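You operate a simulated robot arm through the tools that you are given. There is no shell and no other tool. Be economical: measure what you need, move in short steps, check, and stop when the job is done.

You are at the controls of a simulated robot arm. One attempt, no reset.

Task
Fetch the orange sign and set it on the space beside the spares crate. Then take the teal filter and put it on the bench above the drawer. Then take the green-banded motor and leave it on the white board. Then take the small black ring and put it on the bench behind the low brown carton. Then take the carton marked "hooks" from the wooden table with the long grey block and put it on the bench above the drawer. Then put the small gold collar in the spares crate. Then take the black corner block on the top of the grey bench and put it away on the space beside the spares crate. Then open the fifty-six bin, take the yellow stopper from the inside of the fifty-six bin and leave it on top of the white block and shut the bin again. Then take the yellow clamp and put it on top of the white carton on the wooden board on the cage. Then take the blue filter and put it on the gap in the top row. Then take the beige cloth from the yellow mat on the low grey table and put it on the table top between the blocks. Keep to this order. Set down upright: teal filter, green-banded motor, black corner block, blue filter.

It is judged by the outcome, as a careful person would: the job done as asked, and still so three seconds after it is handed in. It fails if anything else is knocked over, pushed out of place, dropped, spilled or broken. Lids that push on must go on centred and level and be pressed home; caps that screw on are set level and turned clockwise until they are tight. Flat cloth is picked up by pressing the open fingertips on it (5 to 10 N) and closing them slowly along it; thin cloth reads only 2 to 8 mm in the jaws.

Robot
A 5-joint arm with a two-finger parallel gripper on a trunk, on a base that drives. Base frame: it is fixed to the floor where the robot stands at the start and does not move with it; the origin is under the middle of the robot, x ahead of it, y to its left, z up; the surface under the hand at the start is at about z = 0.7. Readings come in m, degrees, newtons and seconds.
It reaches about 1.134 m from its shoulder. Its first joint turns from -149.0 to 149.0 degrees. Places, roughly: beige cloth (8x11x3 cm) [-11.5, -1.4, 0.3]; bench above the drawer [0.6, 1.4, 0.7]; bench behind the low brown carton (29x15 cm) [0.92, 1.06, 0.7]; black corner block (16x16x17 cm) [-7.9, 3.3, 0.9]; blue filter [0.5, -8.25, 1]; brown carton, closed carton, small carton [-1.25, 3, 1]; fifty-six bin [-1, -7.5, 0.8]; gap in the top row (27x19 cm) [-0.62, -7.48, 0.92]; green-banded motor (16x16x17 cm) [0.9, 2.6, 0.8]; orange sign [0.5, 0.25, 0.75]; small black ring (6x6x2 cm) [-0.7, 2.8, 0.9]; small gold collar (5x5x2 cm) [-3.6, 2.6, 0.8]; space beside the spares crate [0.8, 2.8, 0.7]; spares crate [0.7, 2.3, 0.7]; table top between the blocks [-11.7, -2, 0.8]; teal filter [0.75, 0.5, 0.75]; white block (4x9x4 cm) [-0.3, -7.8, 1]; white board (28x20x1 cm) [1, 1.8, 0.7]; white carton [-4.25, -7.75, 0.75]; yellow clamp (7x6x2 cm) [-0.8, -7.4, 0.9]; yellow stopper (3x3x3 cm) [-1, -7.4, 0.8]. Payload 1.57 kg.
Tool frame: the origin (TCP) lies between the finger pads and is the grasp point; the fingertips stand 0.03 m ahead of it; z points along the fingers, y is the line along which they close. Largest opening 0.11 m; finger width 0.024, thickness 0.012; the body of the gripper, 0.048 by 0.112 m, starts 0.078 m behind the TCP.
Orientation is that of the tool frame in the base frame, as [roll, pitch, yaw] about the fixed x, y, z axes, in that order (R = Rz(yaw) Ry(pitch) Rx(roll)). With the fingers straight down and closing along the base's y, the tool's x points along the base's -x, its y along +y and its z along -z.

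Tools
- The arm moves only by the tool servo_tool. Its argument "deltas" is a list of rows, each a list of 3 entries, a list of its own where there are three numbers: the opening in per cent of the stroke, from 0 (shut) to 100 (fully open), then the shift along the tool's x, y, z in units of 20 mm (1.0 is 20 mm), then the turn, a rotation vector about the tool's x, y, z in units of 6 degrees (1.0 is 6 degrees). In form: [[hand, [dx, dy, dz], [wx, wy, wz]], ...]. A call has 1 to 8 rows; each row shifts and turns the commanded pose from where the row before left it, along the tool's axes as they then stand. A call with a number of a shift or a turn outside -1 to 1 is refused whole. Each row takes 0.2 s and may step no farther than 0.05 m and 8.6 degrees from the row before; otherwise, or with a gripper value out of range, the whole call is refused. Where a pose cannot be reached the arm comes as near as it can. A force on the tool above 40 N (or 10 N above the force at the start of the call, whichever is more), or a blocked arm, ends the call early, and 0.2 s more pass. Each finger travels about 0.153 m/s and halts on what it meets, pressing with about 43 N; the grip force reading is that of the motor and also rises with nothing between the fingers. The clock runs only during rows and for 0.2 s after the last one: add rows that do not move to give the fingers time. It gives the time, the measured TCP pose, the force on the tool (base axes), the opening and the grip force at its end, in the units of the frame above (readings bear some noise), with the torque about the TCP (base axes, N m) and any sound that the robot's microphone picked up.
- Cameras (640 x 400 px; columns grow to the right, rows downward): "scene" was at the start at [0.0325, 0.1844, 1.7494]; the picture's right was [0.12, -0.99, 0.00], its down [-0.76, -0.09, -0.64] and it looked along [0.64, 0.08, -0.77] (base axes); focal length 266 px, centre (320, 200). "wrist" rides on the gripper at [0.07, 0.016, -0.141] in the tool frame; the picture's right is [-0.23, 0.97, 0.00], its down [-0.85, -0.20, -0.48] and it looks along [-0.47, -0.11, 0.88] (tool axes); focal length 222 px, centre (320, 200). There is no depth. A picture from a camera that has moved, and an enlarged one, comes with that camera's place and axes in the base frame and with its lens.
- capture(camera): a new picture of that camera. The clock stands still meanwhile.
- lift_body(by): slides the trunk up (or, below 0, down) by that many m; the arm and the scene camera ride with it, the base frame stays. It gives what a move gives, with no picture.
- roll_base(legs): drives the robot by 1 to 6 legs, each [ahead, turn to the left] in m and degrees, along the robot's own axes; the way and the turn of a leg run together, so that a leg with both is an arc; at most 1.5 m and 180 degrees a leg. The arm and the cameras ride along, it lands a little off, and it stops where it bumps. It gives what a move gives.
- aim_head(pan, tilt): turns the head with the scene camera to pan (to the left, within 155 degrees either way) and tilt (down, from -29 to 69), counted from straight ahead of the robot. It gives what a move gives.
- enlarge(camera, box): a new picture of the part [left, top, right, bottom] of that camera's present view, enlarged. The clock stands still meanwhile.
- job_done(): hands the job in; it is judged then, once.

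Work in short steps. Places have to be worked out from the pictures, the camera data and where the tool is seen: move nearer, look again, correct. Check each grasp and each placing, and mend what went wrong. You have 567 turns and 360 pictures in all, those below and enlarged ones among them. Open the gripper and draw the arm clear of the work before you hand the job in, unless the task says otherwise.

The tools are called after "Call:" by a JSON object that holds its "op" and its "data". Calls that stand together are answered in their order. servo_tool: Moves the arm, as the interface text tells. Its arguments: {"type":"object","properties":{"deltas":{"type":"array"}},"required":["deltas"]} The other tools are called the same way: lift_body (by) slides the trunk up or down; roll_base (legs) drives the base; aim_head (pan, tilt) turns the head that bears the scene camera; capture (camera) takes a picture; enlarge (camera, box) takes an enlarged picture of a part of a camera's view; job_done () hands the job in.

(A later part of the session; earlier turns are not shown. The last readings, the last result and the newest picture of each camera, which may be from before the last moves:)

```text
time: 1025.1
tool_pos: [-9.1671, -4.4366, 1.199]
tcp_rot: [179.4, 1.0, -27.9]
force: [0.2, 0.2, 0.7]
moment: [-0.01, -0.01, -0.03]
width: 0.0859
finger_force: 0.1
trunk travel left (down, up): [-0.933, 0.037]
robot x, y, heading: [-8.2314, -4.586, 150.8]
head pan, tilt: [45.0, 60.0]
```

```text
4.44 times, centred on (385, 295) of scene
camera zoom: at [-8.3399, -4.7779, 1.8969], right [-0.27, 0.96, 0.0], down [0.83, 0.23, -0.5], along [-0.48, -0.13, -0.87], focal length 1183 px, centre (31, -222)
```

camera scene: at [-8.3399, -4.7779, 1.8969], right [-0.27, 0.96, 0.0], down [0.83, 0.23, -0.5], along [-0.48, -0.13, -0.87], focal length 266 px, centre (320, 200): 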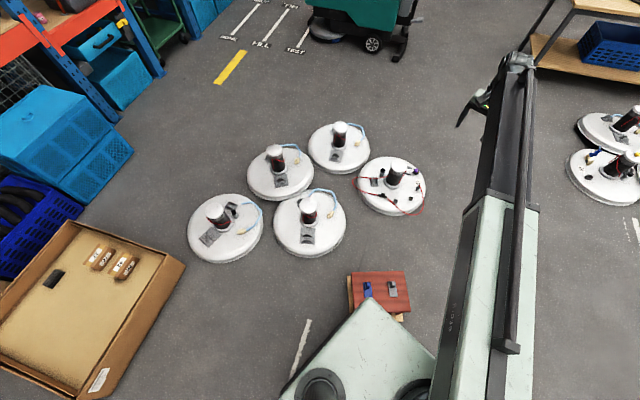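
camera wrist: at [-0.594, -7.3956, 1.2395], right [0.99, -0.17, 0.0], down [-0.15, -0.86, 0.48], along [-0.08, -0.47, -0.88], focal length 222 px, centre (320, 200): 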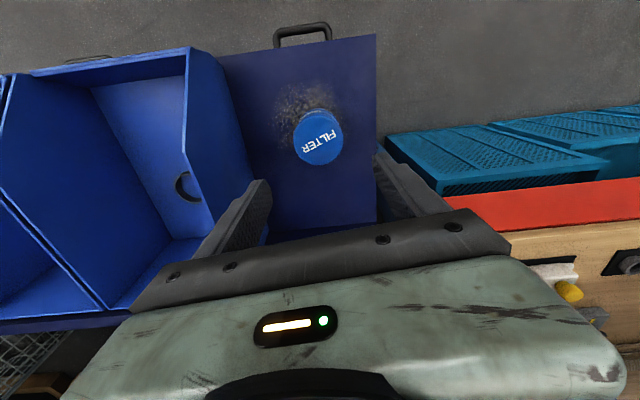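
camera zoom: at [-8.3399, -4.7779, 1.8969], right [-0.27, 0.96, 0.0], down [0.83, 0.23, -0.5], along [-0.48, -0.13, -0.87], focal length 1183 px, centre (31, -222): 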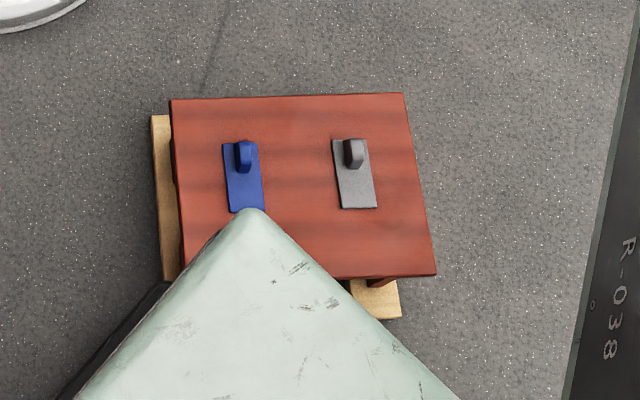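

I touched the small stool's edge; its items stand unchanged. Back off and route around it at y≈−3.7.

Call:
{"op": "roll_base", "data": {"legs": [[-0.4, 0]]}}

Call:
{"op": "enlarge", "data": {"camera": "scene", "box": [330, 150, 470, 270]}}

Call:
{"op": "roll_base", "data": {"legs": [[0, -42], [1.12, 0], [0, 71]]}}

Call:
{"op": "aim_head", "data": {"pan": 10, "tilt": 45}}

Call:
{"op": "capture", "data": {"camera": "scene"}}

```text
time: 1027.6
tool_pos: [-8.8162, -4.6404, 1.2]
tcp_rot: [179.4, 1.0, -27.4]
force: [1.1, 0.1, 0.4]
moment: [0.02, -0.01, -0.02]
width: 0.0859
finger_force: 0.1
trunk travel left (down, up): [-0.933, 0.037]
robot x, y, heading: [-7.8826, -4.7853, 151.4]
head pan, tilt: [45.0, 60.0]
```

```text
3.33 times, centred on (400, 210) of scene
camera zoom: at [-7.986, -4.9757, 1.897], right [-0.28, 0.96, 0.0], down [0.83, 0.24, -0.5], along [-0.48, -0.14, -0.87], focal length 887 px, centre (53, 167)
```

zoom: 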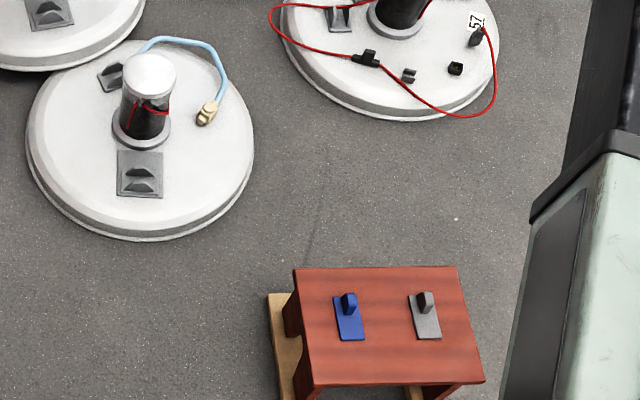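

```text
time: 1038.5
tool_pos: [-9.1398, -4.0625, 1.1985]
tcp_rot: [179.2, 1.7, 3.3]
force: [0.5, -0.1, 0.3]
moment: [-0.01, 0.01, 0.01]
width: 0.0857
finger_force: 0.0
trunk travel left (down, up): [-0.933, 0.037]
robot x, y, heading: [-8.2641, -3.6885, -178.6]
head pan, tilt: [45.0, 60.0]
```

```text
time: 1039.5
tool_pos: [-9.1405, -4.062, 1.1989]
tcp_rot: [179.1, 1.8, 3.2]
force: [-0.6, -0.3, -0.8]
moment: [-0.03, -0.01, -0.03]
width: 0.0857
finger_force: 0.0
trunk travel left (down, up): [-0.933, 0.037]
robot x, y, heading: [-8.2671, -3.6874, -178.7]
head pan, tilt: [10.0, 45.0]
```

```text
79 pictures are left
camera scene: at [-8.2966, -3.872, 1.9164], right [-0.2, 0.98, 0.0], down [0.69, 0.14, -0.71], along [-0.69, -0.14, -0.71], focal length 266 px, centre (320, 200)
```

scene: 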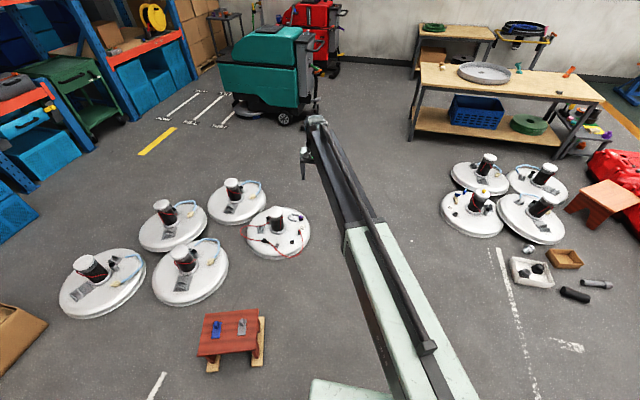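

Call:
{"op": "roll_base", "data": {"legs": [[1.0, 0], [1.03, 0], [0, 12], [1.1, 0], [0, -13.5]]}}

Call:
{"op": "aim_head", "data": {"pan": -45, "tilt": 35}}

Call:
{"op": "capture", "data": {"camera": "scene"}}

```text
time: 1056.5
tool_pos: [-12.2701, -4.2462, 1.1999]
tcp_rot: [179.1, 1.8, 0.0]
force: [-0.5, -1.2, 0.1]
moment: [0.08, 0.03, -0.03]
width: 0.0857
finger_force: 0.1
trunk travel left (down, up): [-0.933, 0.037]
robot x, y, heading: [-11.3793, -3.9219, 178.5]
head pan, tilt: [10.0, 45.0]
```

```text
time: 1057.7
tool_pos: [-12.2707, -4.2464, 1.1995]
tcp_rot: [179.1, 1.8, 0.0]
force: [0.2, 0.3, -0.8]
moment: [0.02, -0.02, 0.03]
width: 0.0858
finger_force: 0.1
trunk travel left (down, up): [-0.933, 0.037]
robot x, y, heading: [-11.3759, -3.9267, 178.6]
head pan, tilt: [-45.0, 35.0]
```

```text
78 pictures are left
camera scene: at [-11.3962, -4.0323, 1.9312], right [0.72, 0.69, 0.0], down [0.4, -0.41, -0.82], along [-0.57, 0.59, -0.57], focal length 266 px, centre (320, 200)
```

scene: 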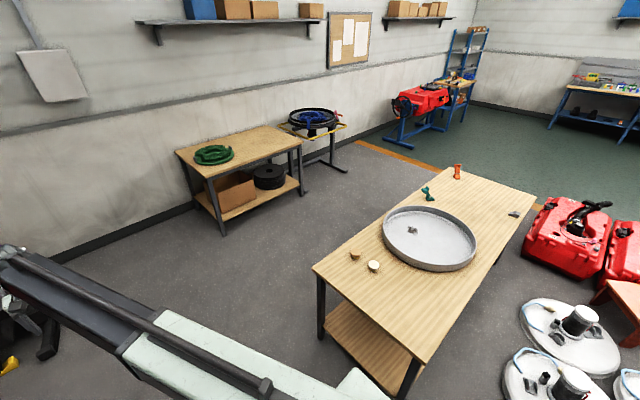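

Call:
{"op": "enlarge", "data": {"camera": "scene", "box": [340, 140, 560, 290]}}

```text
2.67 times, centred on (450, 215) of scene
camera zoom: at [-11.3962, -4.0323, 1.9312], right [0.72, 0.69, 0.0], down [0.4, -0.41, -0.82], along [-0.57, 0.59, -0.57], focal length 710 px, centre (-27, 160)
```

zoom: 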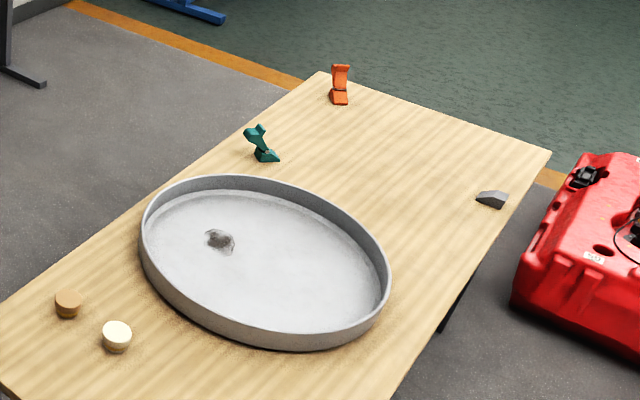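

Destination: between the green, orange and grey blocks around (−11.7, −2.0). I'll arc round behind the table to its far end, where the low table is.

Call:
{"op": "roll_base", "data": {"legs": [[0.5, 0], [1.41, -90]]}}

Call:
{"op": "aim_head", "data": {"pan": -20, "tilt": 40}}

Call:
{"op": "capture", "data": {"camera": "scene"}}

```text
time: 1067.3
tool_pos: [-13.0879, -2.1006, 1.1994]
tcp_rot: [179.2, 1.9, -89.6]
force: [-0.2, 0.5, -0.8]
moment: [-0.03, 0.02, 0.01]
width: 0.0856
finger_force: 0.0
trunk travel left (down, up): [-0.933, 0.037]
robot x, y, heading: [-12.8056, -2.9912, 88.9]
head pan, tilt: [-45.0, 35.0]
cut short: leg 2
```

```text
time: 1068.2
tool_pos: [-13.088, -2.1015, 1.1997]
tcp_rot: [179.1, 1.8, -89.6]
force: [0.2, 0.2, -0.3]
moment: [0.01, 0.0, 0.01]
width: 0.0856
finger_force: 0.1
trunk travel left (down, up): [-0.933, 0.037]
robot x, y, heading: [-12.8096, -2.9938, 88.9]
head pan, tilt: [-20.0, 40.0]
```

```text
76 pictures are left
camera scene: at [-12.9445, -2.9545, 1.9238], right [0.93, -0.36, 0.0], down [-0.23, -0.6, -0.77], along [0.28, 0.71, -0.64], focal length 266 px, centre (320, 200)
```

scene: 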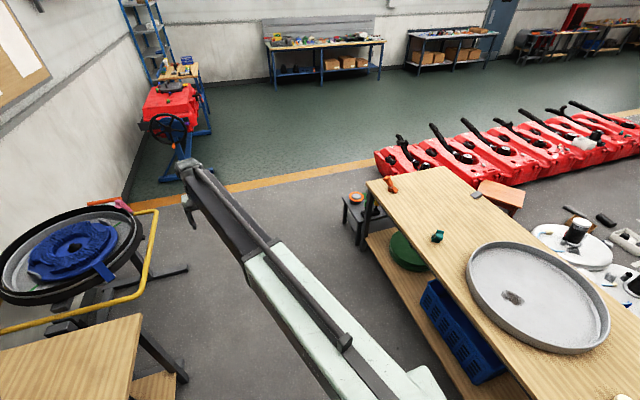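

Call:
{"op": "roll_base", "data": {"legs": [[1.5, 0]]}}

Call:
{"op": "aim_head", "data": {"pan": -80, "tilt": 45}}

Call:
{"op": "capture", "data": {"camera": "scene"}}

```text
time: 1075.5
tool_pos: [-13.0764, -0.6319, 1.2003]
tcp_rot: [179.0, 1.8, -88.9]
force: [0.6, 0.5, -0.1]
moment: [0.03, 0.02, -0.01]
width: 0.0855
finger_force: 0.1
trunk travel left (down, up): [-0.933, 0.037]
robot x, y, heading: [-12.7822, -1.5203, 89.3]
head pan, tilt: [-20.0, 40.0]
```

```text
time: 1076.8
tool_pos: [-13.0754, -0.6326, 1.1993]
tcp_rot: [179.1, 1.8, -88.9]
force: [0.4, 0.3, -0.1]
moment: [0.03, -0.01, -0.01]
width: 0.0857
finger_force: 0.1
trunk travel left (down, up): [-0.933, 0.037]
robot x, y, heading: [-12.7843, -1.5178, 89.0]
head pan, tilt: [-80.0, 45.0]
```

```text
75 pictures are left
camera scene: at [-12.8736, -1.5496, 1.9164], right [0.16, -0.99, 0.0], down [-0.7, -0.12, -0.71], along [0.7, 0.12, -0.71], focal length 266 px, centre (320, 200)
```

scene: 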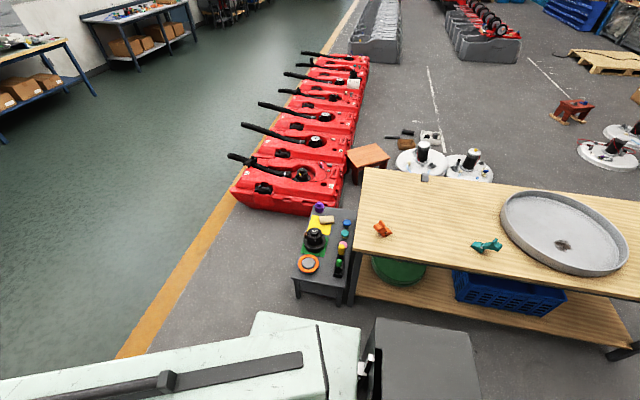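

Call:
{"op": "enlarge", "data": {"camera": "scene", "box": [280, 190, 400, 310]}}

```text
3.33 times, centred on (340, 250) of scene
camera zoom: at [-12.8736, -1.5496, 1.9164], right [0.16, -0.99, 0.0], down [-0.7, -0.12, -0.71], along [0.7, 0.12, -0.71], focal length 887 px, centre (253, 33)
```

zoom: 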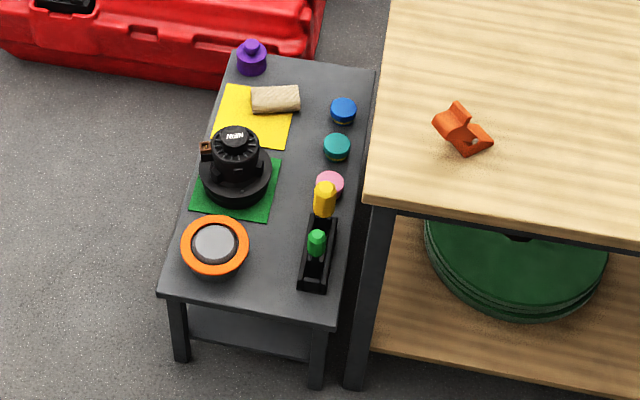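

The beige cloth lies on the yellow mat at ≈ (−11.49, −1.37, 0.30), table top ≈0.28. The best access is from +y side at x≈−11.75; drive there through the aisle.

Call:
{"op": "roll_base", "data": {"legs": [[1.1, 0], [0, -45], [1.3, 0], [0, -134]]}}

Call:
{"op": "aim_head", "data": {"pan": 0, "tilt": 45}}

Call:
{"op": "capture", "data": {"camera": "scene"}}

```text
time: 1096.1
tool_pos: [-11.5301, -0.366, 1.1997]
tcp_rot: [179.2, 1.8, 94.0]
force: [-0.1, -0.2, 0.3]
moment: [-0.03, 0.0, -0.02]
width: 0.0858
finger_force: 0.0
trunk travel left (down, up): [-0.933, 0.037]
robot x, y, heading: [-11.7957, 0.5087, -87.8]
head pan, tilt: [-80.0, 45.0]
```

```text
time: 1097.6
tool_pos: [-11.5294, -0.3664, 1.1992]
tcp_rot: [179.1, 1.8, 94.0]
force: [0.7, 0.3, 0.8]
moment: [0.02, -0.01, 0.02]
width: 0.0857
finger_force: 0.0
trunk travel left (down, up): [-0.933, 0.037]
robot x, y, heading: [-11.8, 0.5062, -87.8]
head pan, tilt: [0.0, 45.0]
```

```text
73 pictures are left
camera scene: at [-11.626, 0.4753, 1.9164], right [-1.0, -0.04, 0.0], down [-0.03, 0.71, -0.71], along [0.03, -0.71, -0.71], focal length 266 px, centre (320, 200)
```

scene: 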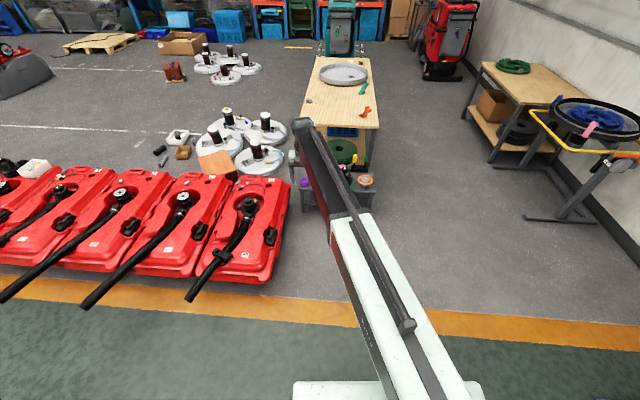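

Call:
{"op": "roll_base", "data": {"legs": [[0.98, 0]]}}

Call:
{"op": "capture", "data": {"camera": "wrist"}}

Call:
{"op": "aim_head", "data": {"pan": 5, "tilt": 60}}

Call:
{"op": "capture", "data": {"camera": "scene"}}

```text
time: 1102.8
tool_pos: [-11.484, -1.3563, 1.2]
tcp_rot: [179.1, 1.8, 94.3]
force: [0.4, -0.9, -0.3]
moment: [0.03, -0.01, 0.03]
width: 0.0859
finger_force: 0.1
trunk travel left (down, up): [-0.933, 0.037]
robot x, y, heading: [-11.7556, -0.4862, -87.6]
head pan, tilt: [0.0, 45.0]
```

```text
72 pictures are left
camera wrist: at [-11.4742, -1.2802, 1.3377], right [0.99, -0.15, 0.02], down [-0.14, -0.85, 0.5], along [-0.06, -0.5, -0.86], focal length 222 px, centre (320, 200)
```

wrist: 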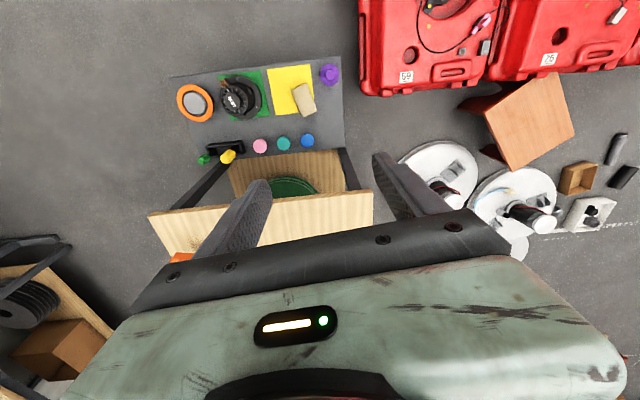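

```text
time: 1103.5
tool_pos: [-11.4832, -1.3564, 1.1993]
tcp_rot: [179.0, 1.9, 94.2]
force: [0.2, 0.4, 0.0]
moment: [-0.03, -0.02, -0.03]
width: 0.0859
finger_force: 0.0
trunk travel left (down, up): [-0.933, 0.037]
robot x, y, heading: [-11.7554, -0.4877, -87.3]
head pan, tilt: [5.0, 60.0]
```

```text
71 pictures are left
camera scene: at [-11.5793, -0.4993, 1.897], right [-0.99, -0.13, 0.0], down [-0.11, 0.86, -0.5], along [0.07, -0.5, -0.87], focal length 266 px, centre (320, 200)
```

scene: 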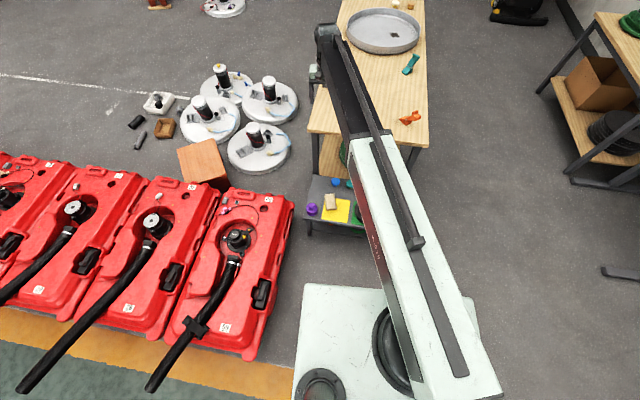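

Cloth ≈ (−11.52, −1.385). Level, align and lower partway.

Call:
{"op": "servo_tool", "data": {"deltas": [[80, [-0.66, -0.95, 0], [0.15, 0.3, 0]], [80, [-0.66, -0.95, 0], [0, 0, 0]]]}}

Call:
{"op": "lift_body", "data": {"by": -0.4}}

Call:
{"op": "lift_body", "data": {"by": -0.2}}

Call:
{"op": "capture", "data": {"camera": "wrist"}}

Call:
{"op": "capture", "data": {"camera": "scene"}}

```text
time: 1104.2
tool_pos: [-11.521, -1.3856, 1.1996]
tcp_rot: [-180.0, 0.0, 94.3]
force: [0.5, -0.5, -0.2]
moment: [-0.01, -0.03, -0.01]
width: 0.088
finger_force: 0.0
trunk travel left (down, up): [-0.933, 0.037]
robot x, y, heading: [-11.7563, -0.4831, -87.4]
head pan, tilt: [5.0, 60.0]
```

```text
time: 1108.0
tool_pos: [-11.5204, -1.3856, 0.7988]
tcp_rot: [179.9, 0.1, 94.4]
force: [0.5, 0.3, 1.2]
moment: [0.03, -0.02, -0.02]
width: 0.0878
finger_force: 0.0
trunk travel left (down, up): [-0.533, 0.437]
robot x, y, heading: [-11.7572, -0.484, -87.2]
head pan, tilt: [5.0, 60.0]
```

```text
time: 1110.2
tool_pos: [-11.5207, -1.3853, 0.6]
tcp_rot: [-180.0, -0.1, 94.3]
force: [0.0, -0.1, -0.7]
moment: [0.0, 0.0, 0.04]
width: 0.088
finger_force: 0.0
trunk travel left (down, up): [-0.333, 0.637]
robot x, y, heading: [-11.7564, -0.486, -87.4]
head pan, tilt: [5.0, 60.0]
```

```text
70 pictures are left
camera wrist: at [-11.508, -1.3128, 0.7398], right [0.99, -0.15, 0.0], down [-0.13, -0.87, 0.48], along [-0.07, -0.47, -0.88], focal length 222 px, centre (320, 200)
```

wrist: 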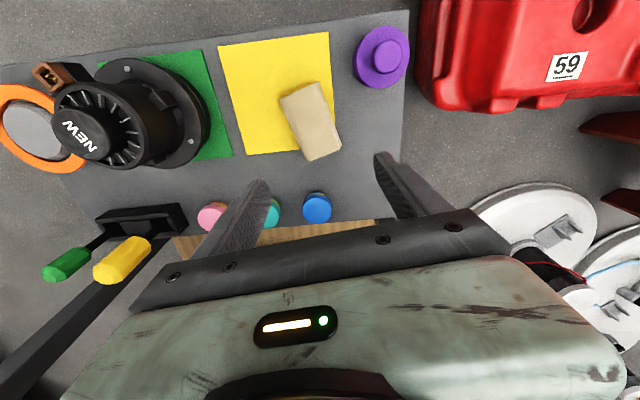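

```text
69 pictures are left
camera scene: at [-11.5793, -0.4991, 1.297], right [-0.99, -0.13, 0.0], down [-0.11, 0.86, -0.5], along [0.07, -0.5, -0.87], focal length 266 px, centre (320, 200)
```

scene: 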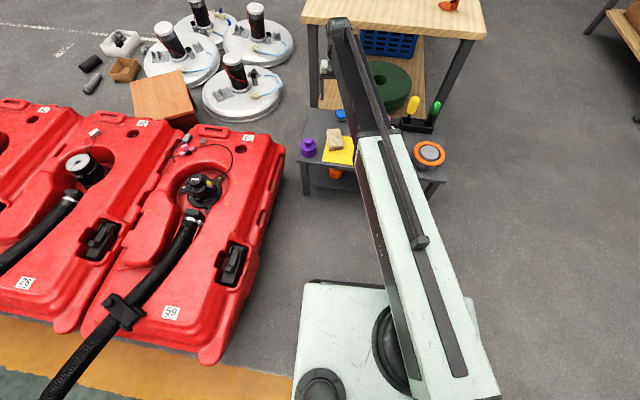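

Cloth centre ≈ (−11.536, −1.376), long axis ~12° off y, ≈ 8×12 cm. Align the jaws across the short side and lower.

Call:
{"op": "servo_tool", "data": {"deltas": [[100, [0.56, -0.73, 0], [0, 0, 0]], [100, [0, 0, 0], [0, 0, -1]], [100, [0, 0, 0], [0, 0, -0.4]]]}}

Call:
{"op": "lift_body", "data": {"by": -0.17}}

Call:
{"op": "capture", "data": {"camera": "wrist"}}

Call:
{"op": "capture", "data": {"camera": "scene"}}

```text
time: 1111.0
tool_pos: [-11.5349, -1.3745, 0.5993]
tcp_rot: [180.0, 0.0, 102.7]
force: [-0.9, 0.4, -0.1]
moment: [0.03, -0.04, 0.0]
width: 0.11
finger_force: 0.1
trunk travel left (down, up): [-0.333, 0.637]
robot x, y, heading: [-11.7589, -0.4829, -87.4]
head pan, tilt: [5.0, 60.0]
```

```text
time: 1112.9
tool_pos: [-11.5358, -1.3756, 0.4293]
tcp_rot: [-180.0, 0.0, 102.7]
force: [-0.7, -0.4, 0.0]
moment: [-0.01, 0.01, 0.03]
width: 0.1099
finger_force: 0.1
trunk travel left (down, up): [-0.163, 0.807]
robot x, y, heading: [-11.7582, -0.4851, -87.5]
head pan, tilt: [5.0, 60.0]
```

```text
68 pictures are left
camera wrist: at [-11.5337, -1.302, 0.5698], right [1.0, -0.01, 0.0], down [-0.01, -0.88, 0.48], along [0.0, -0.48, -0.88], focal length 222 px, centre (320, 200)
```

wrist: 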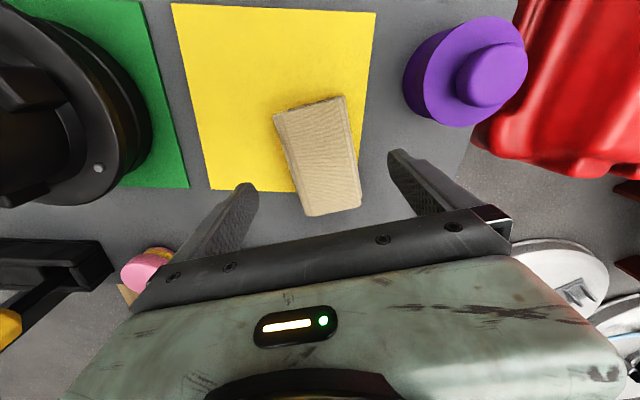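

```text
67 pictures are left
camera scene: at [-11.5793, -0.4991, 1.127], right [-0.99, -0.13, 0.0], down [-0.11, 0.86, -0.5], along [0.07, -0.5, -0.87], focal length 266 px, centre (320, 200)
```

scene: 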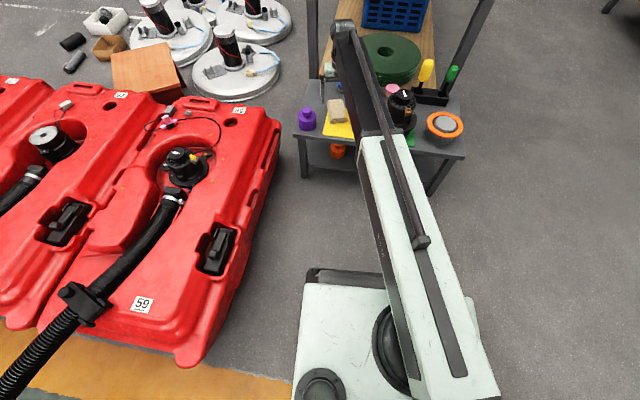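

Call:
{"op": "servo_tool", "data": {"deltas": [[100, [-0.5, 0.15, 0], [0, 0, 0]]]}}

Call:
{"op": "lift_body", "data": {"by": -0.08}}

Call:
{"op": "capture", "data": {"camera": "wrist"}}

```text
time: 1113.3
tool_pos: [-11.5291, -1.3858, 0.4298]
tcp_rot: [179.9, -0.1, 102.7]
force: [0.1, 0.8, -0.4]
moment: [0.01, -0.01, 0.01]
width: 0.11
finger_force: 0.1
trunk travel left (down, up): [-0.163, 0.807]
robot x, y, heading: [-11.7569, -0.4845, -87.4]
head pan, tilt: [5.0, 60.0]
```

```text
time: 1114.2
tool_pos: [-11.532, -1.3845, 0.3634]
tcp_rot: [-179.5, 0.3, 102.6]
force: [2.5, 0.0, 43.9]
moment: [-0.08, 2.48, 0.03]
width: 0.1083
finger_force: 0.0
trunk travel left (down, up): [-0.093, 0.877]
robot x, y, heading: [-11.7571, -0.4858, -87.5]
head pan, tilt: [5.0, 60.0]
stopped: the force on the tool passed its limit at 63 N (the readings are from after the stop); the commanded pose is now the measured one
```

```text
66 pictures are left
camera wrist: at [-11.5289, -1.3108, 0.5033], right [1.0, -0.01, 0.0], down [0.0, -0.87, 0.48], along [-0.01, -0.48, -0.87], focal length 222 px, centre (320, 200)
```

wrist: 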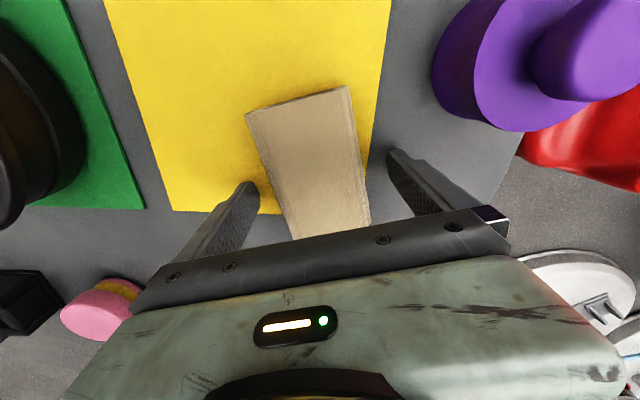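

Tips touched the mat (z≈0.333). Raise slightly, shift 15 mm toward the cloth's centre, and close slowly.

Call:
{"op": "lift_body", "data": {"by": 0.01}}

Call:
{"op": "servo_tool", "data": {"deltas": [[100, [0.75, 0, 0], [0, 0, 0]]]}}

Call:
{"op": "lift_body", "data": {"by": -0.006}}

Call:
{"op": "servo_tool", "data": {"deltas": [[90, [0, 0, 0], [0, 0, 0]], [80, [0, 0, 0], [0, 0, 0]], [72, [0, 0, 0], [0, 0, 0]], [64, [0, 0, 0], [0, 0, 0]], [56, [0, 0, 0], [0, 0, 0]], [48, [0, 0, 0], [0, 0, 0]]]}}

Call:
{"op": "capture", "data": {"camera": "wrist"}}

```text
time: 1114.8
tool_pos: [-11.5302, -1.3859, 0.3695]
tcp_rot: [-179.8, 0.0, 102.7]
force: [0.0, -0.2, 0.1]
moment: [-0.04, 0.01, -0.01]
width: 0.11
finger_force: 0.0
trunk travel left (down, up): [-0.103, 0.867]
robot x, y, heading: [-11.755, -0.4845, -87.6]
head pan, tilt: [5.0, 60.0]
```

```text
time: 1115.2
tool_pos: [-11.5332, -1.3715, 0.3694]
tcp_rot: [-179.8, 0.1, 102.7]
force: [-0.1, 1.4, 0.9]
moment: [0.02, -0.02, -0.01]
width: 0.1099
finger_force: 0.1
trunk travel left (down, up): [-0.103, 0.867]
robot x, y, heading: [-11.7579, -0.4827, -87.3]
head pan, tilt: [5.0, 60.0]
```

```text
time: 1115.7
tool_pos: [-11.5322, -1.3712, 0.3643]
tcp_rot: [-179.8, 0.2, 102.7]
force: [0.3, -0.8, 5.2]
moment: [-0.04, 0.24, 0.05]
width: 0.11
finger_force: 0.1
trunk travel left (down, up): [-0.097, 0.873]
robot x, y, heading: [-11.7556, -0.4854, -87.3]
head pan, tilt: [5.0, 60.0]
```

```text
time: 1117.1
tool_pos: [-11.534, -1.3714, 0.3647]
tcp_rot: [-179.6, 0.2, 102.7]
force: [-1.2, 0.0, 9.1]
moment: [0.1, -0.33, 0.1]
width: 0.069
finger_force: 33.6
trunk travel left (down, up): [-0.097, 0.873]
robot x, y, heading: [-11.7627, -0.4822, -87.2]
head pan, tilt: [5.0, 60.0]
```

```text
65 pictures are left
camera wrist: at [-11.532, -1.298, 0.5041], right [1.0, -0.01, 0.0], down [0.0, -0.88, 0.48], along [-0.01, -0.48, -0.88], focal length 222 px, centre (320, 200)
```

wrist: 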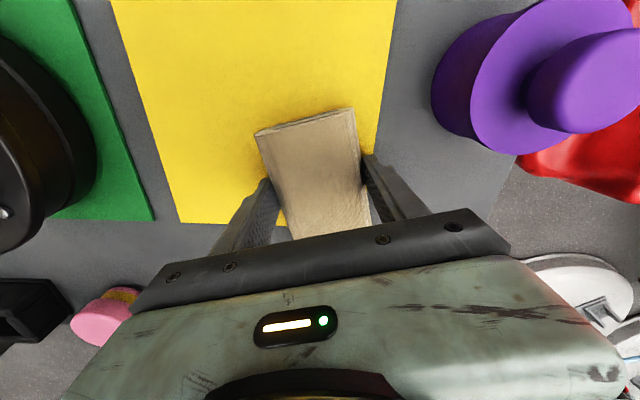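

Cloth is between the pads (69 mm, 34 N). Close a bit more and lift.

Call:
{"op": "servo_tool", "data": {"deltas": [[40, [0, 0, 0], [0, 0, 0]], [32, [0, 0, 0], [0, 0, 0]], [28, [0, 0, 0], [0, 0, 0]], [28, [0, 0, 0], [0, 0, 0]]]}}

Call:
{"op": "lift_body", "data": {"by": 0.05}}

Call:
{"op": "capture", "data": {"camera": "wrist"}}

```text
time: 1118.1
tool_pos: [-11.5343, -1.3713, 0.3649]
tcp_rot: [-179.7, 0.1, 102.7]
force: [-8.3, 0.8, 10.1]
moment: [0.17, -0.1, 0.11]
width: 0.0687
finger_force: 42.6
trunk travel left (down, up): [-0.097, 0.873]
robot x, y, heading: [-11.7573, -0.486, -87.4]
head pan, tilt: [5.0, 60.0]
```

```text
time: 1119.1
tool_pos: [-11.5334, -1.3715, 0.4129]
tcp_rot: [-179.8, 0.1, 102.6]
force: [1.0, -0.8, -1.0]
moment: [0.02, 0.02, -0.02]
width: 0.0687
finger_force: 42.9
trunk travel left (down, up): [-0.147, 0.823]
robot x, y, heading: [-11.7577, -0.4862, -87.6]
head pan, tilt: [5.0, 60.0]
```

```text
64 pictures are left
camera wrist: at [-11.5311, -1.2982, 0.5533], right [1.0, -0.01, 0.0], down [0.0, -0.88, 0.48], along [-0.01, -0.48, -0.88], focal length 222 px, centre (320, 200)
```

wrist: 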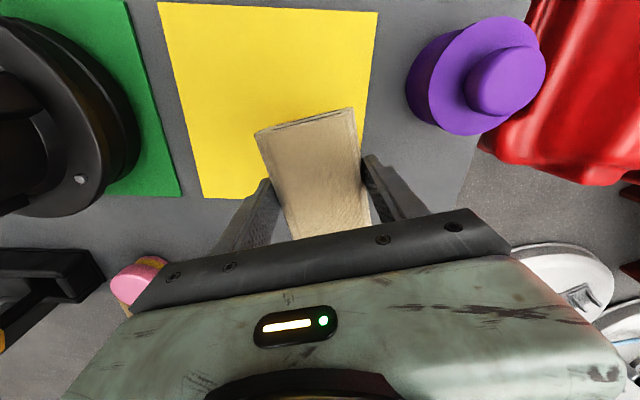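

The cloth is held and lifted. Raise it, back out into the aisle, then swing the arm left so I can park alongside the table.

Call:
{"op": "lift_body", "data": {"by": 0.4}}

Call:
{"op": "lift_body", "data": {"by": 0.36}}

Call:
{"op": "roll_base", "data": {"legs": [[-1.0, 0]]}}

Call:
{"op": "servo_tool", "data": {"deltas": [[28, [0.57, 1, 0], [0, 0, 0]], [28, [0.57, 1, 0], [0, 0, 0]], [28, [0.57, 1, 0], [0, 0, 0]], [28, [0.57, 1, 0], [0, 0, 0]], [28, [0.57, 1, 0], [0, 0, 0]], [28, [0.57, 1, 0], [0, 0, 0]], [28, [0.57, 1, 0], [0, 0, 0]], [28, [0.57, 1, 0], [0, 0, 0]]]}}

Call:
{"op": "servo_tool", "data": {"deltas": [[28, [0.57, 1, 0], [0, 0, 0]], [28, [0.57, 1, 0], [0, 0, 0]], [28, [0.57, 1, 0], [0, 0, 0]], [28, [0.57, 1, 0], [0, 0, 0]], [28, [0.57, 1, 0], [0, 0, 0]], [28, [0.57, 1, 0], [0, 0, 0]], [28, [0.57, 1, 0], [0, 0, 0]], [28, [0.57, 1, 0], [0, 0, 0]]]}}

Call:
{"op": "servo_tool", "data": {"deltas": [[28, [0.57, 1, 0], [0, 0, 0]], [28, [0.57, 1, 0], [0, 0, 0]], [28, [0.57, 1, 0], [0, 0, 0]], [28, [0.57, 1, 0], [0, 0, 0]], [28, [0.57, 1, 0], [0, 0, 0]], [28, [0.57, 1, 0], [0, 0, 0]], [28, [0.57, 1, 0], [0, 0, 0]], [28, [0.57, 1, 0], [0, 0, 0]]]}}

Call:
{"op": "capture", "data": {"camera": "wrist"}}

```text
time: 1122.9
tool_pos: [-11.532, -1.3711, 0.813]
tcp_rot: [-179.9, 0.2, 102.8]
force: [0.3, 1.1, -0.5]
moment: [0.01, 0.03, -0.01]
width: 0.0687
finger_force: 43.0
trunk travel left (down, up): [-0.547, 0.423]
robot x, y, heading: [-11.7537, -0.4835, -87.4]
head pan, tilt: [5.0, 60.0]
```

```text
time: 1126.4
tool_pos: [-11.5333, -1.3716, 1.1726]
tcp_rot: [-179.8, 0.1, 102.8]
force: [-0.1, 0.1, -0.6]
moment: [-0.01, -0.02, 0.03]
width: 0.0685
finger_force: 42.7
trunk travel left (down, up): [-0.907, 0.063]
robot x, y, heading: [-11.7594, -0.4831, -87.4]
head pan, tilt: [5.0, 60.0]
```

```text
time: 1131.6
tool_pos: [-11.5854, -0.3703, 1.1728]
tcp_rot: [-179.8, 0.1, 102.1]
force: [0.3, 0.6, 0.2]
moment: [-0.02, 0.0, 0.01]
width: 0.0684
finger_force: 43.3
trunk travel left (down, up): [-0.907, 0.063]
robot x, y, heading: [-11.7976, 0.515, -88.0]
head pan, tilt: [5.0, 60.0]
```

```text
time: 1133.4
tool_pos: [-11.4455, -0.246, 1.1724]
tcp_rot: [-179.9, 0.2, 102.1]
force: [-1.0, -1.3, -0.2]
moment: [0.03, -0.01, 0.0]
width: 0.0686
finger_force: 42.8
trunk travel left (down, up): [-0.907, 0.063]
robot x, y, heading: [-11.7954, 0.5205, -88.3]
head pan, tilt: [5.0, 60.0]
```

```text
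time: 1135.2
tool_pos: [-11.3085, -0.1248, 1.1739]
tcp_rot: [-179.9, 0.1, 102.1]
force: [-1.2, 0.2, -0.3]
moment: [0.01, 0.01, -0.04]
width: 0.0688
finger_force: 42.6
trunk travel left (down, up): [-0.907, 0.063]
robot x, y, heading: [-11.7975, 0.5187, -87.9]
head pan, tilt: [5.0, 60.0]
```

```text
time: 1137.0
tool_pos: [-11.1694, -0.0026, 1.174]
tcp_rot: [-179.8, 0.0, 102.1]
force: [-0.4, -0.1, 0.3]
moment: [-0.02, -0.01, 0.04]
width: 0.0687
finger_force: 43.1
out of reach, approached as far as the arm can: row 3
trunk travel left (down, up): [-0.907, 0.063]
robot x, y, heading: [-11.7993, 0.519, -88.1]
head pan, tilt: [5.0, 60.0]
```

```text
63 pictures are left
camera wrist: at [-11.1671, 0.0712, 1.3133], right [1.0, -0.02, 0.0], down [-0.01, -0.88, 0.48], along [-0.01, -0.48, -0.88], focal length 222 px, centre (320, 200)
```

wrist: 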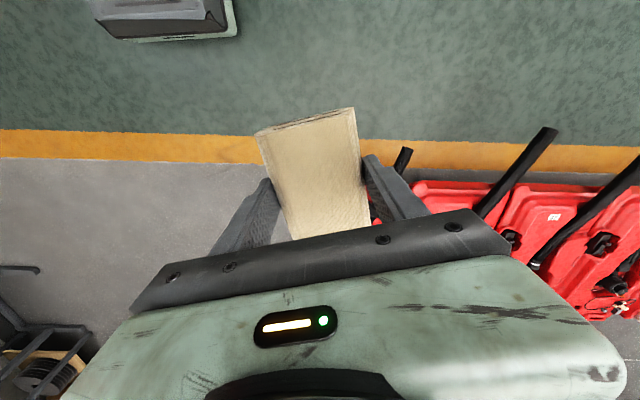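

Call:
{"op": "servo_tool", "data": {"deltas": [[28, [0.7, 1, 0], [0, 0, 0]], [28, [0.7, 1, 0], [0, 0, 0]], [28, [0.7, 1, 0], [0, 0, 0]], [28, [0.7, 1, 0], [0, 0, 0]], [28, [0.7, 1, 0], [0, 0, 0]], [28, [0.7, 1, 0], [0, 0, 0]], [28, [0.7, 1, 0], [0, 0, 0]], [28, [0.7, 1, 0], [0, 0, 0]]]}}

Call:
{"op": "servo_tool", "data": {"deltas": [[28, [0.7, 1, 0], [0, 0, 0]], [28, [0.7, 1, 0], [0, 0, 0]], [28, [0.7, 1, 0], [0, 0, 0]], [28, [0.7, 1, 0], [0, 0, 0]], [28, [0.7, 1, 0], [0, 0, 0]]]}}

Call:
{"op": "roll_base", "data": {"legs": [[0, -46], [1.1, 0], [0, 44]]}}

Call:
{"op": "aim_head", "data": {"pan": 20, "tilt": 45}}

Call:
{"op": "capture", "data": {"camera": "scene"}}

```text
time: 1138.8
tool_pos: [-11.0379, 0.1418, 1.1737]
tcp_rot: [-179.8, 0.1, 102.1]
force: [0.8, -0.3, 0.1]
moment: [0.04, 0.0, 0.03]
width: 0.0686
finger_force: 42.6
trunk travel left (down, up): [-0.907, 0.063]
robot x, y, heading: [-11.7969, 0.5207, -87.9]
head pan, tilt: [5.0, 60.0]
```

```text
time: 1140.0
tool_pos: [-10.9561, 0.2314, 1.1738]
tcp_rot: [-179.7, 0.1, 102.1]
force: [0.6, -1.0, -0.7]
moment: [0.02, 0.02, -0.01]
width: 0.0685
finger_force: 42.9
trunk travel left (down, up): [-0.907, 0.063]
robot x, y, heading: [-11.7976, 0.5174, -88.0]
head pan, tilt: [5.0, 60.0]
```

```text
time: 1149.7
tool_pos: [-11.715, -0.5746, 1.1728]
tcp_rot: [-179.8, 0.2, 100.8]
force: [-0.4, 0.2, 0.5]
moment: [-0.01, -0.02, 0.0]
width: 0.0687
finger_force: 43.1
trunk travel left (down, up): [-0.907, 0.063]
robot x, y, heading: [-12.5435, -0.2654, -89.9]
head pan, tilt: [5.0, 60.0]
```

```text
time: 1150.5
tool_pos: [-11.7137, -0.5753, 1.1737]
tcp_rot: [-179.8, 0.1, 100.8]
force: [0.0, -0.1, 0.1]
moment: [-0.02, -0.04, 0.0]
width: 0.0686
finger_force: 42.5
trunk travel left (down, up): [-0.907, 0.063]
robot x, y, heading: [-12.5414, -0.2679, -89.7]
head pan, tilt: [20.0, 45.0]
```

```text
62 pictures are left
camera scene: at [-12.3407, -0.2988, 1.8902], right [-0.94, -0.34, 0.0], down [-0.24, 0.66, -0.71], along [0.24, -0.66, -0.71], focal length 266 px, centre (320, 200)
```

scene: 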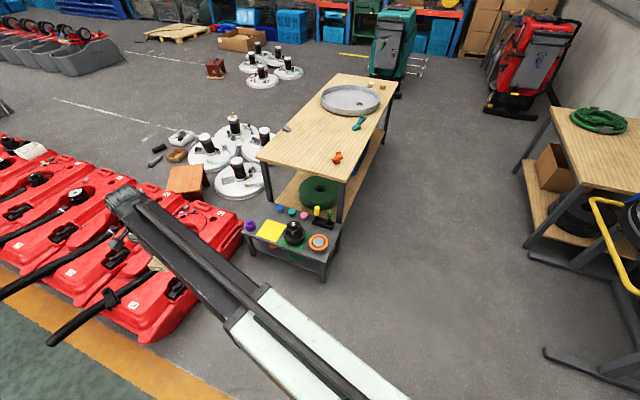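

Drive alongside the table's back edge.

Call:
{"op": "roll_base", "data": {"legs": [[0, -3], [1.38, 0]]}}

Call:
{"op": "capture", "data": {"camera": "wrist"}}

Call:
{"op": "aim_head", "data": {"pan": 65, "tilt": 45}}

Call:
{"op": "capture", "data": {"camera": "scene"}}

```text
time: 1157.7
tool_pos: [-11.7868, -1.9676, 1.1733]
tcp_rot: [-179.9, 0.2, 98.2]
force: [0.5, 0.6, -0.1]
moment: [-0.01, 0.04, -0.01]
width: 0.0689
finger_force: 42.6
trunk travel left (down, up): [-0.907, 0.063]
robot x, y, heading: [-12.5971, -1.6225, -92.1]
head pan, tilt: [20.0, 45.0]
```

```text
61 pictures are left
camera wrist: at [-11.7794, -1.8944, 1.3133], right [1.0, -0.08, 0.0], down [-0.07, -0.87, 0.48], along [-0.04, -0.48, -0.88], focal length 222 px, centre (320, 200)
```

wrist: 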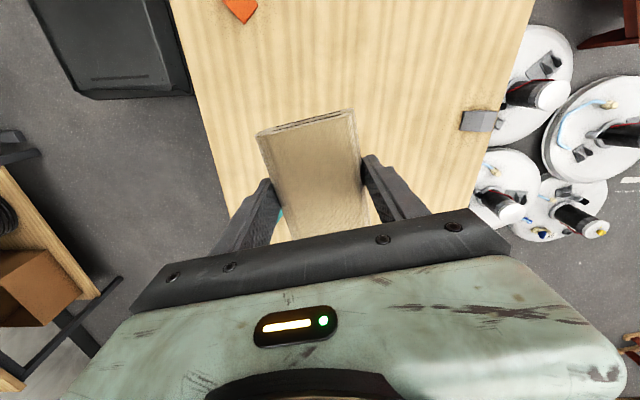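

```text
time: 1158.8
tool_pos: [-11.7875, -1.967, 1.1722]
tcp_rot: [-179.9, 0.2, 98.3]
force: [-0.2, -1.0, 0.2]
moment: [0.02, 0.0, 0.0]
width: 0.0689
finger_force: 42.7
trunk travel left (down, up): [-0.907, 0.063]
robot x, y, heading: [-12.6002, -1.623, -92.0]
head pan, tilt: [65.0, 45.0]
```

```text
60 pictures are left
camera scene: at [-12.3546, -1.6236, 1.8902], right [-0.46, -0.89, 0.0], down [-0.63, 0.32, -0.71], along [0.63, -0.32, -0.71], focal length 266 px, centre (320, 200)
```

scene: 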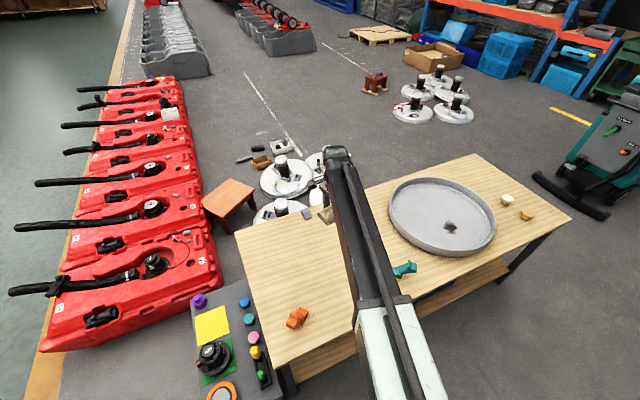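

The blocks: orange (−11.91, −1.78), grey (−11.44, −2.00), green (−11.92, −2.21). Place the cloth at ≈ (−11.73, −1.985) between them.

Call:
{"op": "servo_tool", "data": {"deltas": [[28, [-0.43, 0.9, 0], [0, 0, 0]], [28, [-0.43, 0.9, 0], [0, 0, 0]], [28, [-0.43, 0.9, 0], [0, 0, 0]]]}}

Call:
{"op": "lift_body", "data": {"by": -0.28}}

Call:
{"op": "capture", "data": {"camera": "wrist"}}

Call:
{"op": "enlarge", "data": {"camera": "scene", "box": [220, 110, 440, 300]}}

```text
time: 1159.6
tool_pos: [-11.7555, -1.9745, 1.1745]
tcp_rot: [-179.8, 0.2, 98.3]
force: [0.1, 0.7, 0.1]
moment: [-0.01, 0.02, 0.01]
width: 0.0684
finger_force: 43.3
out of reach, approached as far as the arm can: row 2, 3
trunk travel left (down, up): [-0.907, 0.063]
robot x, y, heading: [-12.5995, -1.6221, -92.4]
head pan, tilt: [65.0, 45.0]
```

```text
time: 1162.4
tool_pos: [-11.7573, -1.9751, 0.8937]
tcp_rot: [-180.0, 0.2, 98.3]
force: [-0.3, -0.4, 0.2]
moment: [-0.01, 0.01, -0.01]
width: 0.0687
finger_force: 42.7
trunk travel left (down, up): [-0.627, 0.343]
robot x, y, heading: [-12.5975, -1.6235, -92.2]
head pan, tilt: [65.0, 45.0]
```

```text
59 pictures are left
camera wrist: at [-11.7498, -1.9012, 1.0334], right [1.0, -0.08, 0.0], down [-0.07, -0.87, 0.48], along [-0.04, -0.48, -0.88], focal length 222 px, centre (320, 200)
```

wrist: 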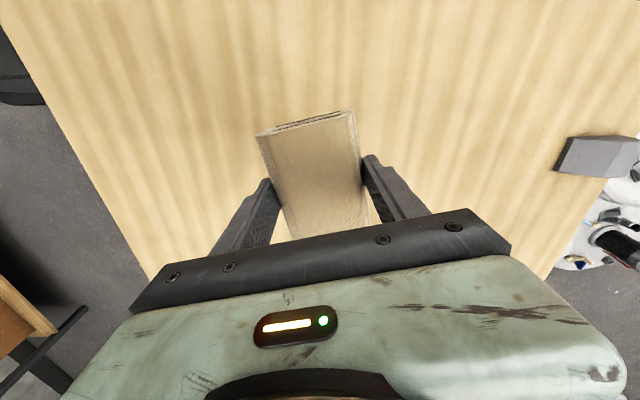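

```text
2.11 times, centred on (330, 205) of scene
camera zoom: at [-12.3546, -1.6235, 1.6103], right [-0.46, -0.89, 0.0], down [-0.63, 0.32, -0.71], along [0.63, -0.32, -0.71], focal length 560 px, centre (299, 190)
```

zoom: 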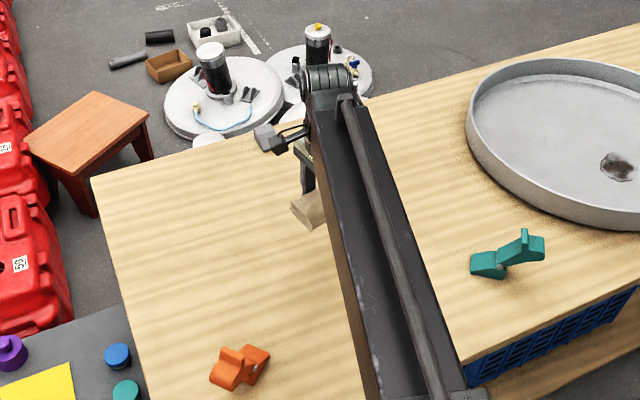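

Good spot. Lower with contact checks.

Call:
{"op": "lift_body", "data": {"by": -0.05}}

Call:
{"op": "lift_body", "data": {"by": -0.015}}

Call:
{"op": "lift_body", "data": {"by": -0.01}}

Call:
{"op": "lift_body", "data": {"by": -0.008}}

```text
time: 1163.3
tool_pos: [-11.7581, -1.9737, 0.843]
tcp_rot: [-179.9, 0.2, 98.3]
force: [0.2, -0.4, -0.2]
moment: [0.02, 0.02, 0.01]
width: 0.0688
finger_force: 42.8
trunk travel left (down, up): [-0.577, 0.393]
robot x, y, heading: [-12.5982, -1.6249, -92.0]
head pan, tilt: [65.0, 45.0]
```

```text
time: 1164.0
tool_pos: [-11.7576, -1.974, 0.8296]
tcp_rot: [-180.0, 0.2, 98.4]
force: [-0.7, 0.5, 0.4]
moment: [-0.02, 0.01, 0.01]
width: 0.0688
finger_force: 42.7
trunk travel left (down, up): [-0.562, 0.408]
robot x, y, heading: [-12.6011, -1.6191, -92.2]
head pan, tilt: [65.0, 45.0]
```

```text
time: 1164.5
tool_pos: [-11.7568, -1.9744, 0.8188]
tcp_rot: [-179.8, 0.2, 98.4]
force: [-0.5, 0.2, -0.6]
moment: [0.03, 0.0, 0.01]
width: 0.0688
finger_force: 43.3
trunk travel left (down, up): [-0.552, 0.418]
robot x, y, heading: [-12.5983, -1.6235, -92.1]
head pan, tilt: [65.0, 45.0]
```

```text
time: 1165.1
tool_pos: [-11.7583, -1.9746, 0.8101]
tcp_rot: [-179.9, 0.2, 98.2]
force: [0.0, -0.3, -1.3]
moment: [0.01, -0.02, -0.05]
width: 0.0687
finger_force: 42.7
trunk travel left (down, up): [-0.544, 0.426]
robot x, y, heading: [-12.5971, -1.6269, -92.1]
head pan, tilt: [65.0, 45.0]
```

Call:
{"op": "lift_body", "data": {"by": -0.008}}

Call:
{"op": "lift_body", "data": {"by": -0.007}}

Call:
{"op": "lift_body", "data": {"by": -0.006}}

Call:
{"op": "capture", "data": {"camera": "wrist"}}

```text
time: 1165.7
tool_pos: [-11.7574, -1.9745, 0.8023]
tcp_rot: [-179.9, 0.2, 98.4]
force: [-0.4, -0.6, -0.7]
moment: [0.04, 0.01, 0.0]
width: 0.0685
finger_force: 42.6
trunk travel left (down, up): [-0.536, 0.434]
robot x, y, heading: [-12.6004, -1.6232, -92.0]
head pan, tilt: [65.0, 45.0]
```

```text
time: 1166.2
tool_pos: [-11.7588, -1.9744, 0.7956]
tcp_rot: [-179.8, 0.1, 98.3]
force: [-0.8, -0.8, -0.3]
moment: [-0.02, 0.02, 0.0]
width: 0.0687
finger_force: 43.2
trunk travel left (down, up): [-0.529, 0.441]
robot x, y, heading: [-12.6, -1.624, -92.1]
head pan, tilt: [65.0, 45.0]
```

```text
time: 1166.8
tool_pos: [-11.7568, -1.9751, 0.7899]
tcp_rot: [-179.9, 0.1, 98.3]
force: [3.4, -1.2, 9.4]
moment: [0.0, -0.24, -0.01]
width: 0.0686
finger_force: 43.2
trunk travel left (down, up): [-0.523, 0.447]
robot x, y, heading: [-12.6011, -1.6251, -92.2]
head pan, tilt: [65.0, 45.0]
```

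```text
57 pictures are left
camera wrist: at [-11.7501, -1.9011, 0.93], right [1.0, -0.08, 0.0], down [-0.07, -0.87, 0.48], along [-0.04, -0.48, -0.88], focal length 222 px, centre (320, 200)
```

wrist: 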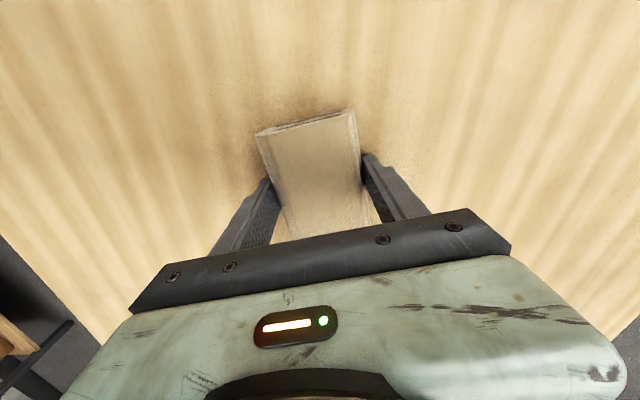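

Contact with the table (z≈0.76). Open fully and rise.

Call:
{"op": "servo_tool", "data": {"deltas": [[66, [0, 0, 0], [0, 0, 0]], [75, [0, 0, 0], [0, 0, 0]], [88, [0, 0, 0], [0, 0, 0]], [100, [0, 0, 0], [0, 0, 0]], [100, [0, 0, 0], [0, 0, 0]]]}}

Call:
{"op": "lift_body", "data": {"by": 0.1}}

Call:
{"op": "capture", "data": {"camera": "wrist"}}

Call:
{"op": "lift_body", "data": {"by": 0.28}}

Call:
{"op": "capture", "data": {"camera": "scene"}}

```text
time: 1168.0
tool_pos: [-11.7569, -1.9738, 0.7902]
tcp_rot: [-179.9, 0.2, 98.3]
force: [-0.9, -1.2, 8.8]
moment: [0.12, -0.43, -0.04]
width: 0.1095
finger_force: 0.0
trunk travel left (down, up): [-0.523, 0.447]
robot x, y, heading: [-12.5982, -1.6237, -91.9]
head pan, tilt: [65.0, 45.0]
```

```text
time: 1169.3
tool_pos: [-11.7566, -1.9755, 0.8893]
tcp_rot: [-179.8, 0.2, 98.4]
force: [0.3, 0.6, -0.3]
moment: [-0.02, 0.03, -0.02]
width: 0.11
finger_force: 0.1
trunk travel left (down, up): [-0.623, 0.347]
robot x, y, heading: [-12.6012, -1.6241, -92.3]
head pan, tilt: [65.0, 45.0]
```

```text
56 pictures are left
camera wrist: at [-11.7497, -1.9013, 1.0293], right [1.0, -0.08, 0.0], down [-0.07, -0.87, 0.48], along [-0.04, -0.48, -0.88], focal length 222 px, centre (320, 200)
```

wrist: 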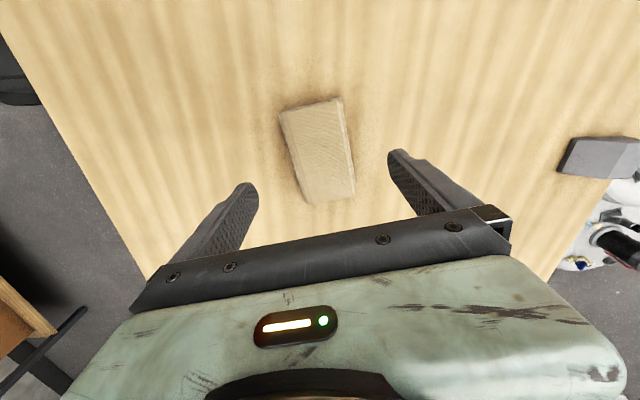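

```text
time: 1172.2
tool_pos: [-11.7566, -1.9748, 1.1683]
tcp_rot: [-179.9, 0.2, 98.3]
force: [-0.3, 0.5, -0.8]
moment: [0.0, 0.0, -0.03]
width: 0.1099
finger_force: 0.0
trunk travel left (down, up): [-0.903, 0.067]
robot x, y, heading: [-12.5986, -1.6256, -92.2]
head pan, tilt: [65.0, 45.0]
```

```text
55 pictures are left
camera scene: at [-12.3545, -1.6235, 1.8862], right [-0.46, -0.89, 0.0], down [-0.63, 0.32, -0.71], along [0.63, -0.32, -0.71], focal length 266 px, centre (320, 200)
```

scene: 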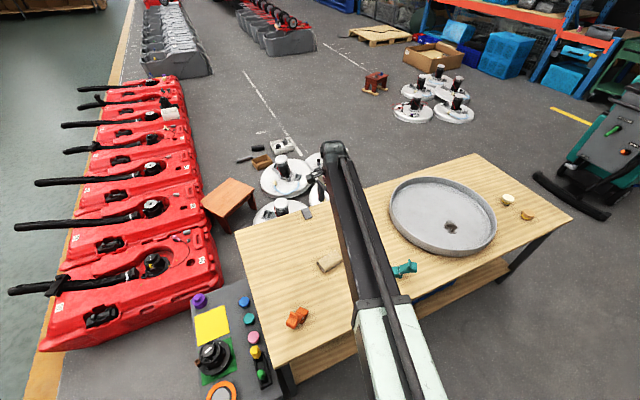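

The cloth lies between the blocks. Back the arm clear of the table.

Call:
{"op": "roll_base", "data": {"legs": [[-1.2, 0]]}}

Call:
{"op": "capture", "data": {"camera": "scene"}}

```text
time: 1178.2
tool_pos: [-11.7102, -0.7846, 1.1695]
tcp_rot: [-179.9, 0.2, 97.7]
force: [-0.5, 0.0, 0.5]
moment: [0.0, -0.01, 0.0]
width: 0.1098
finger_force: 0.0
trunk travel left (down, up): [-0.903, 0.067]
robot x, y, heading: [-12.549, -0.4232, -92.8]
head pan, tilt: [65.0, 45.0]
```

```text
54 pictures are left
camera scene: at [-12.3041, -0.4267, 1.8863], right [-0.47, -0.89, 0.0], down [-0.63, 0.33, -0.71], along [0.63, -0.33, -0.71], focal length 266 px, centre (320, 200)
```

scene: 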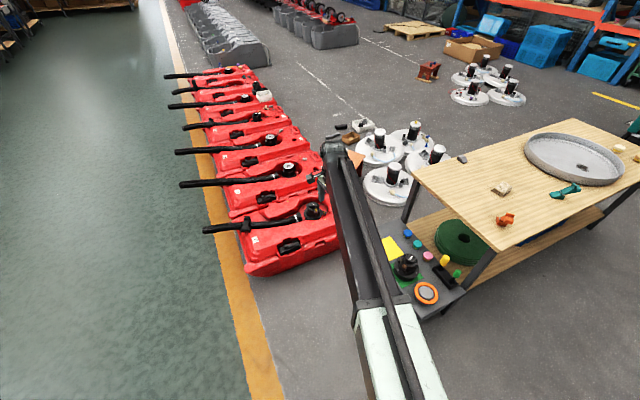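

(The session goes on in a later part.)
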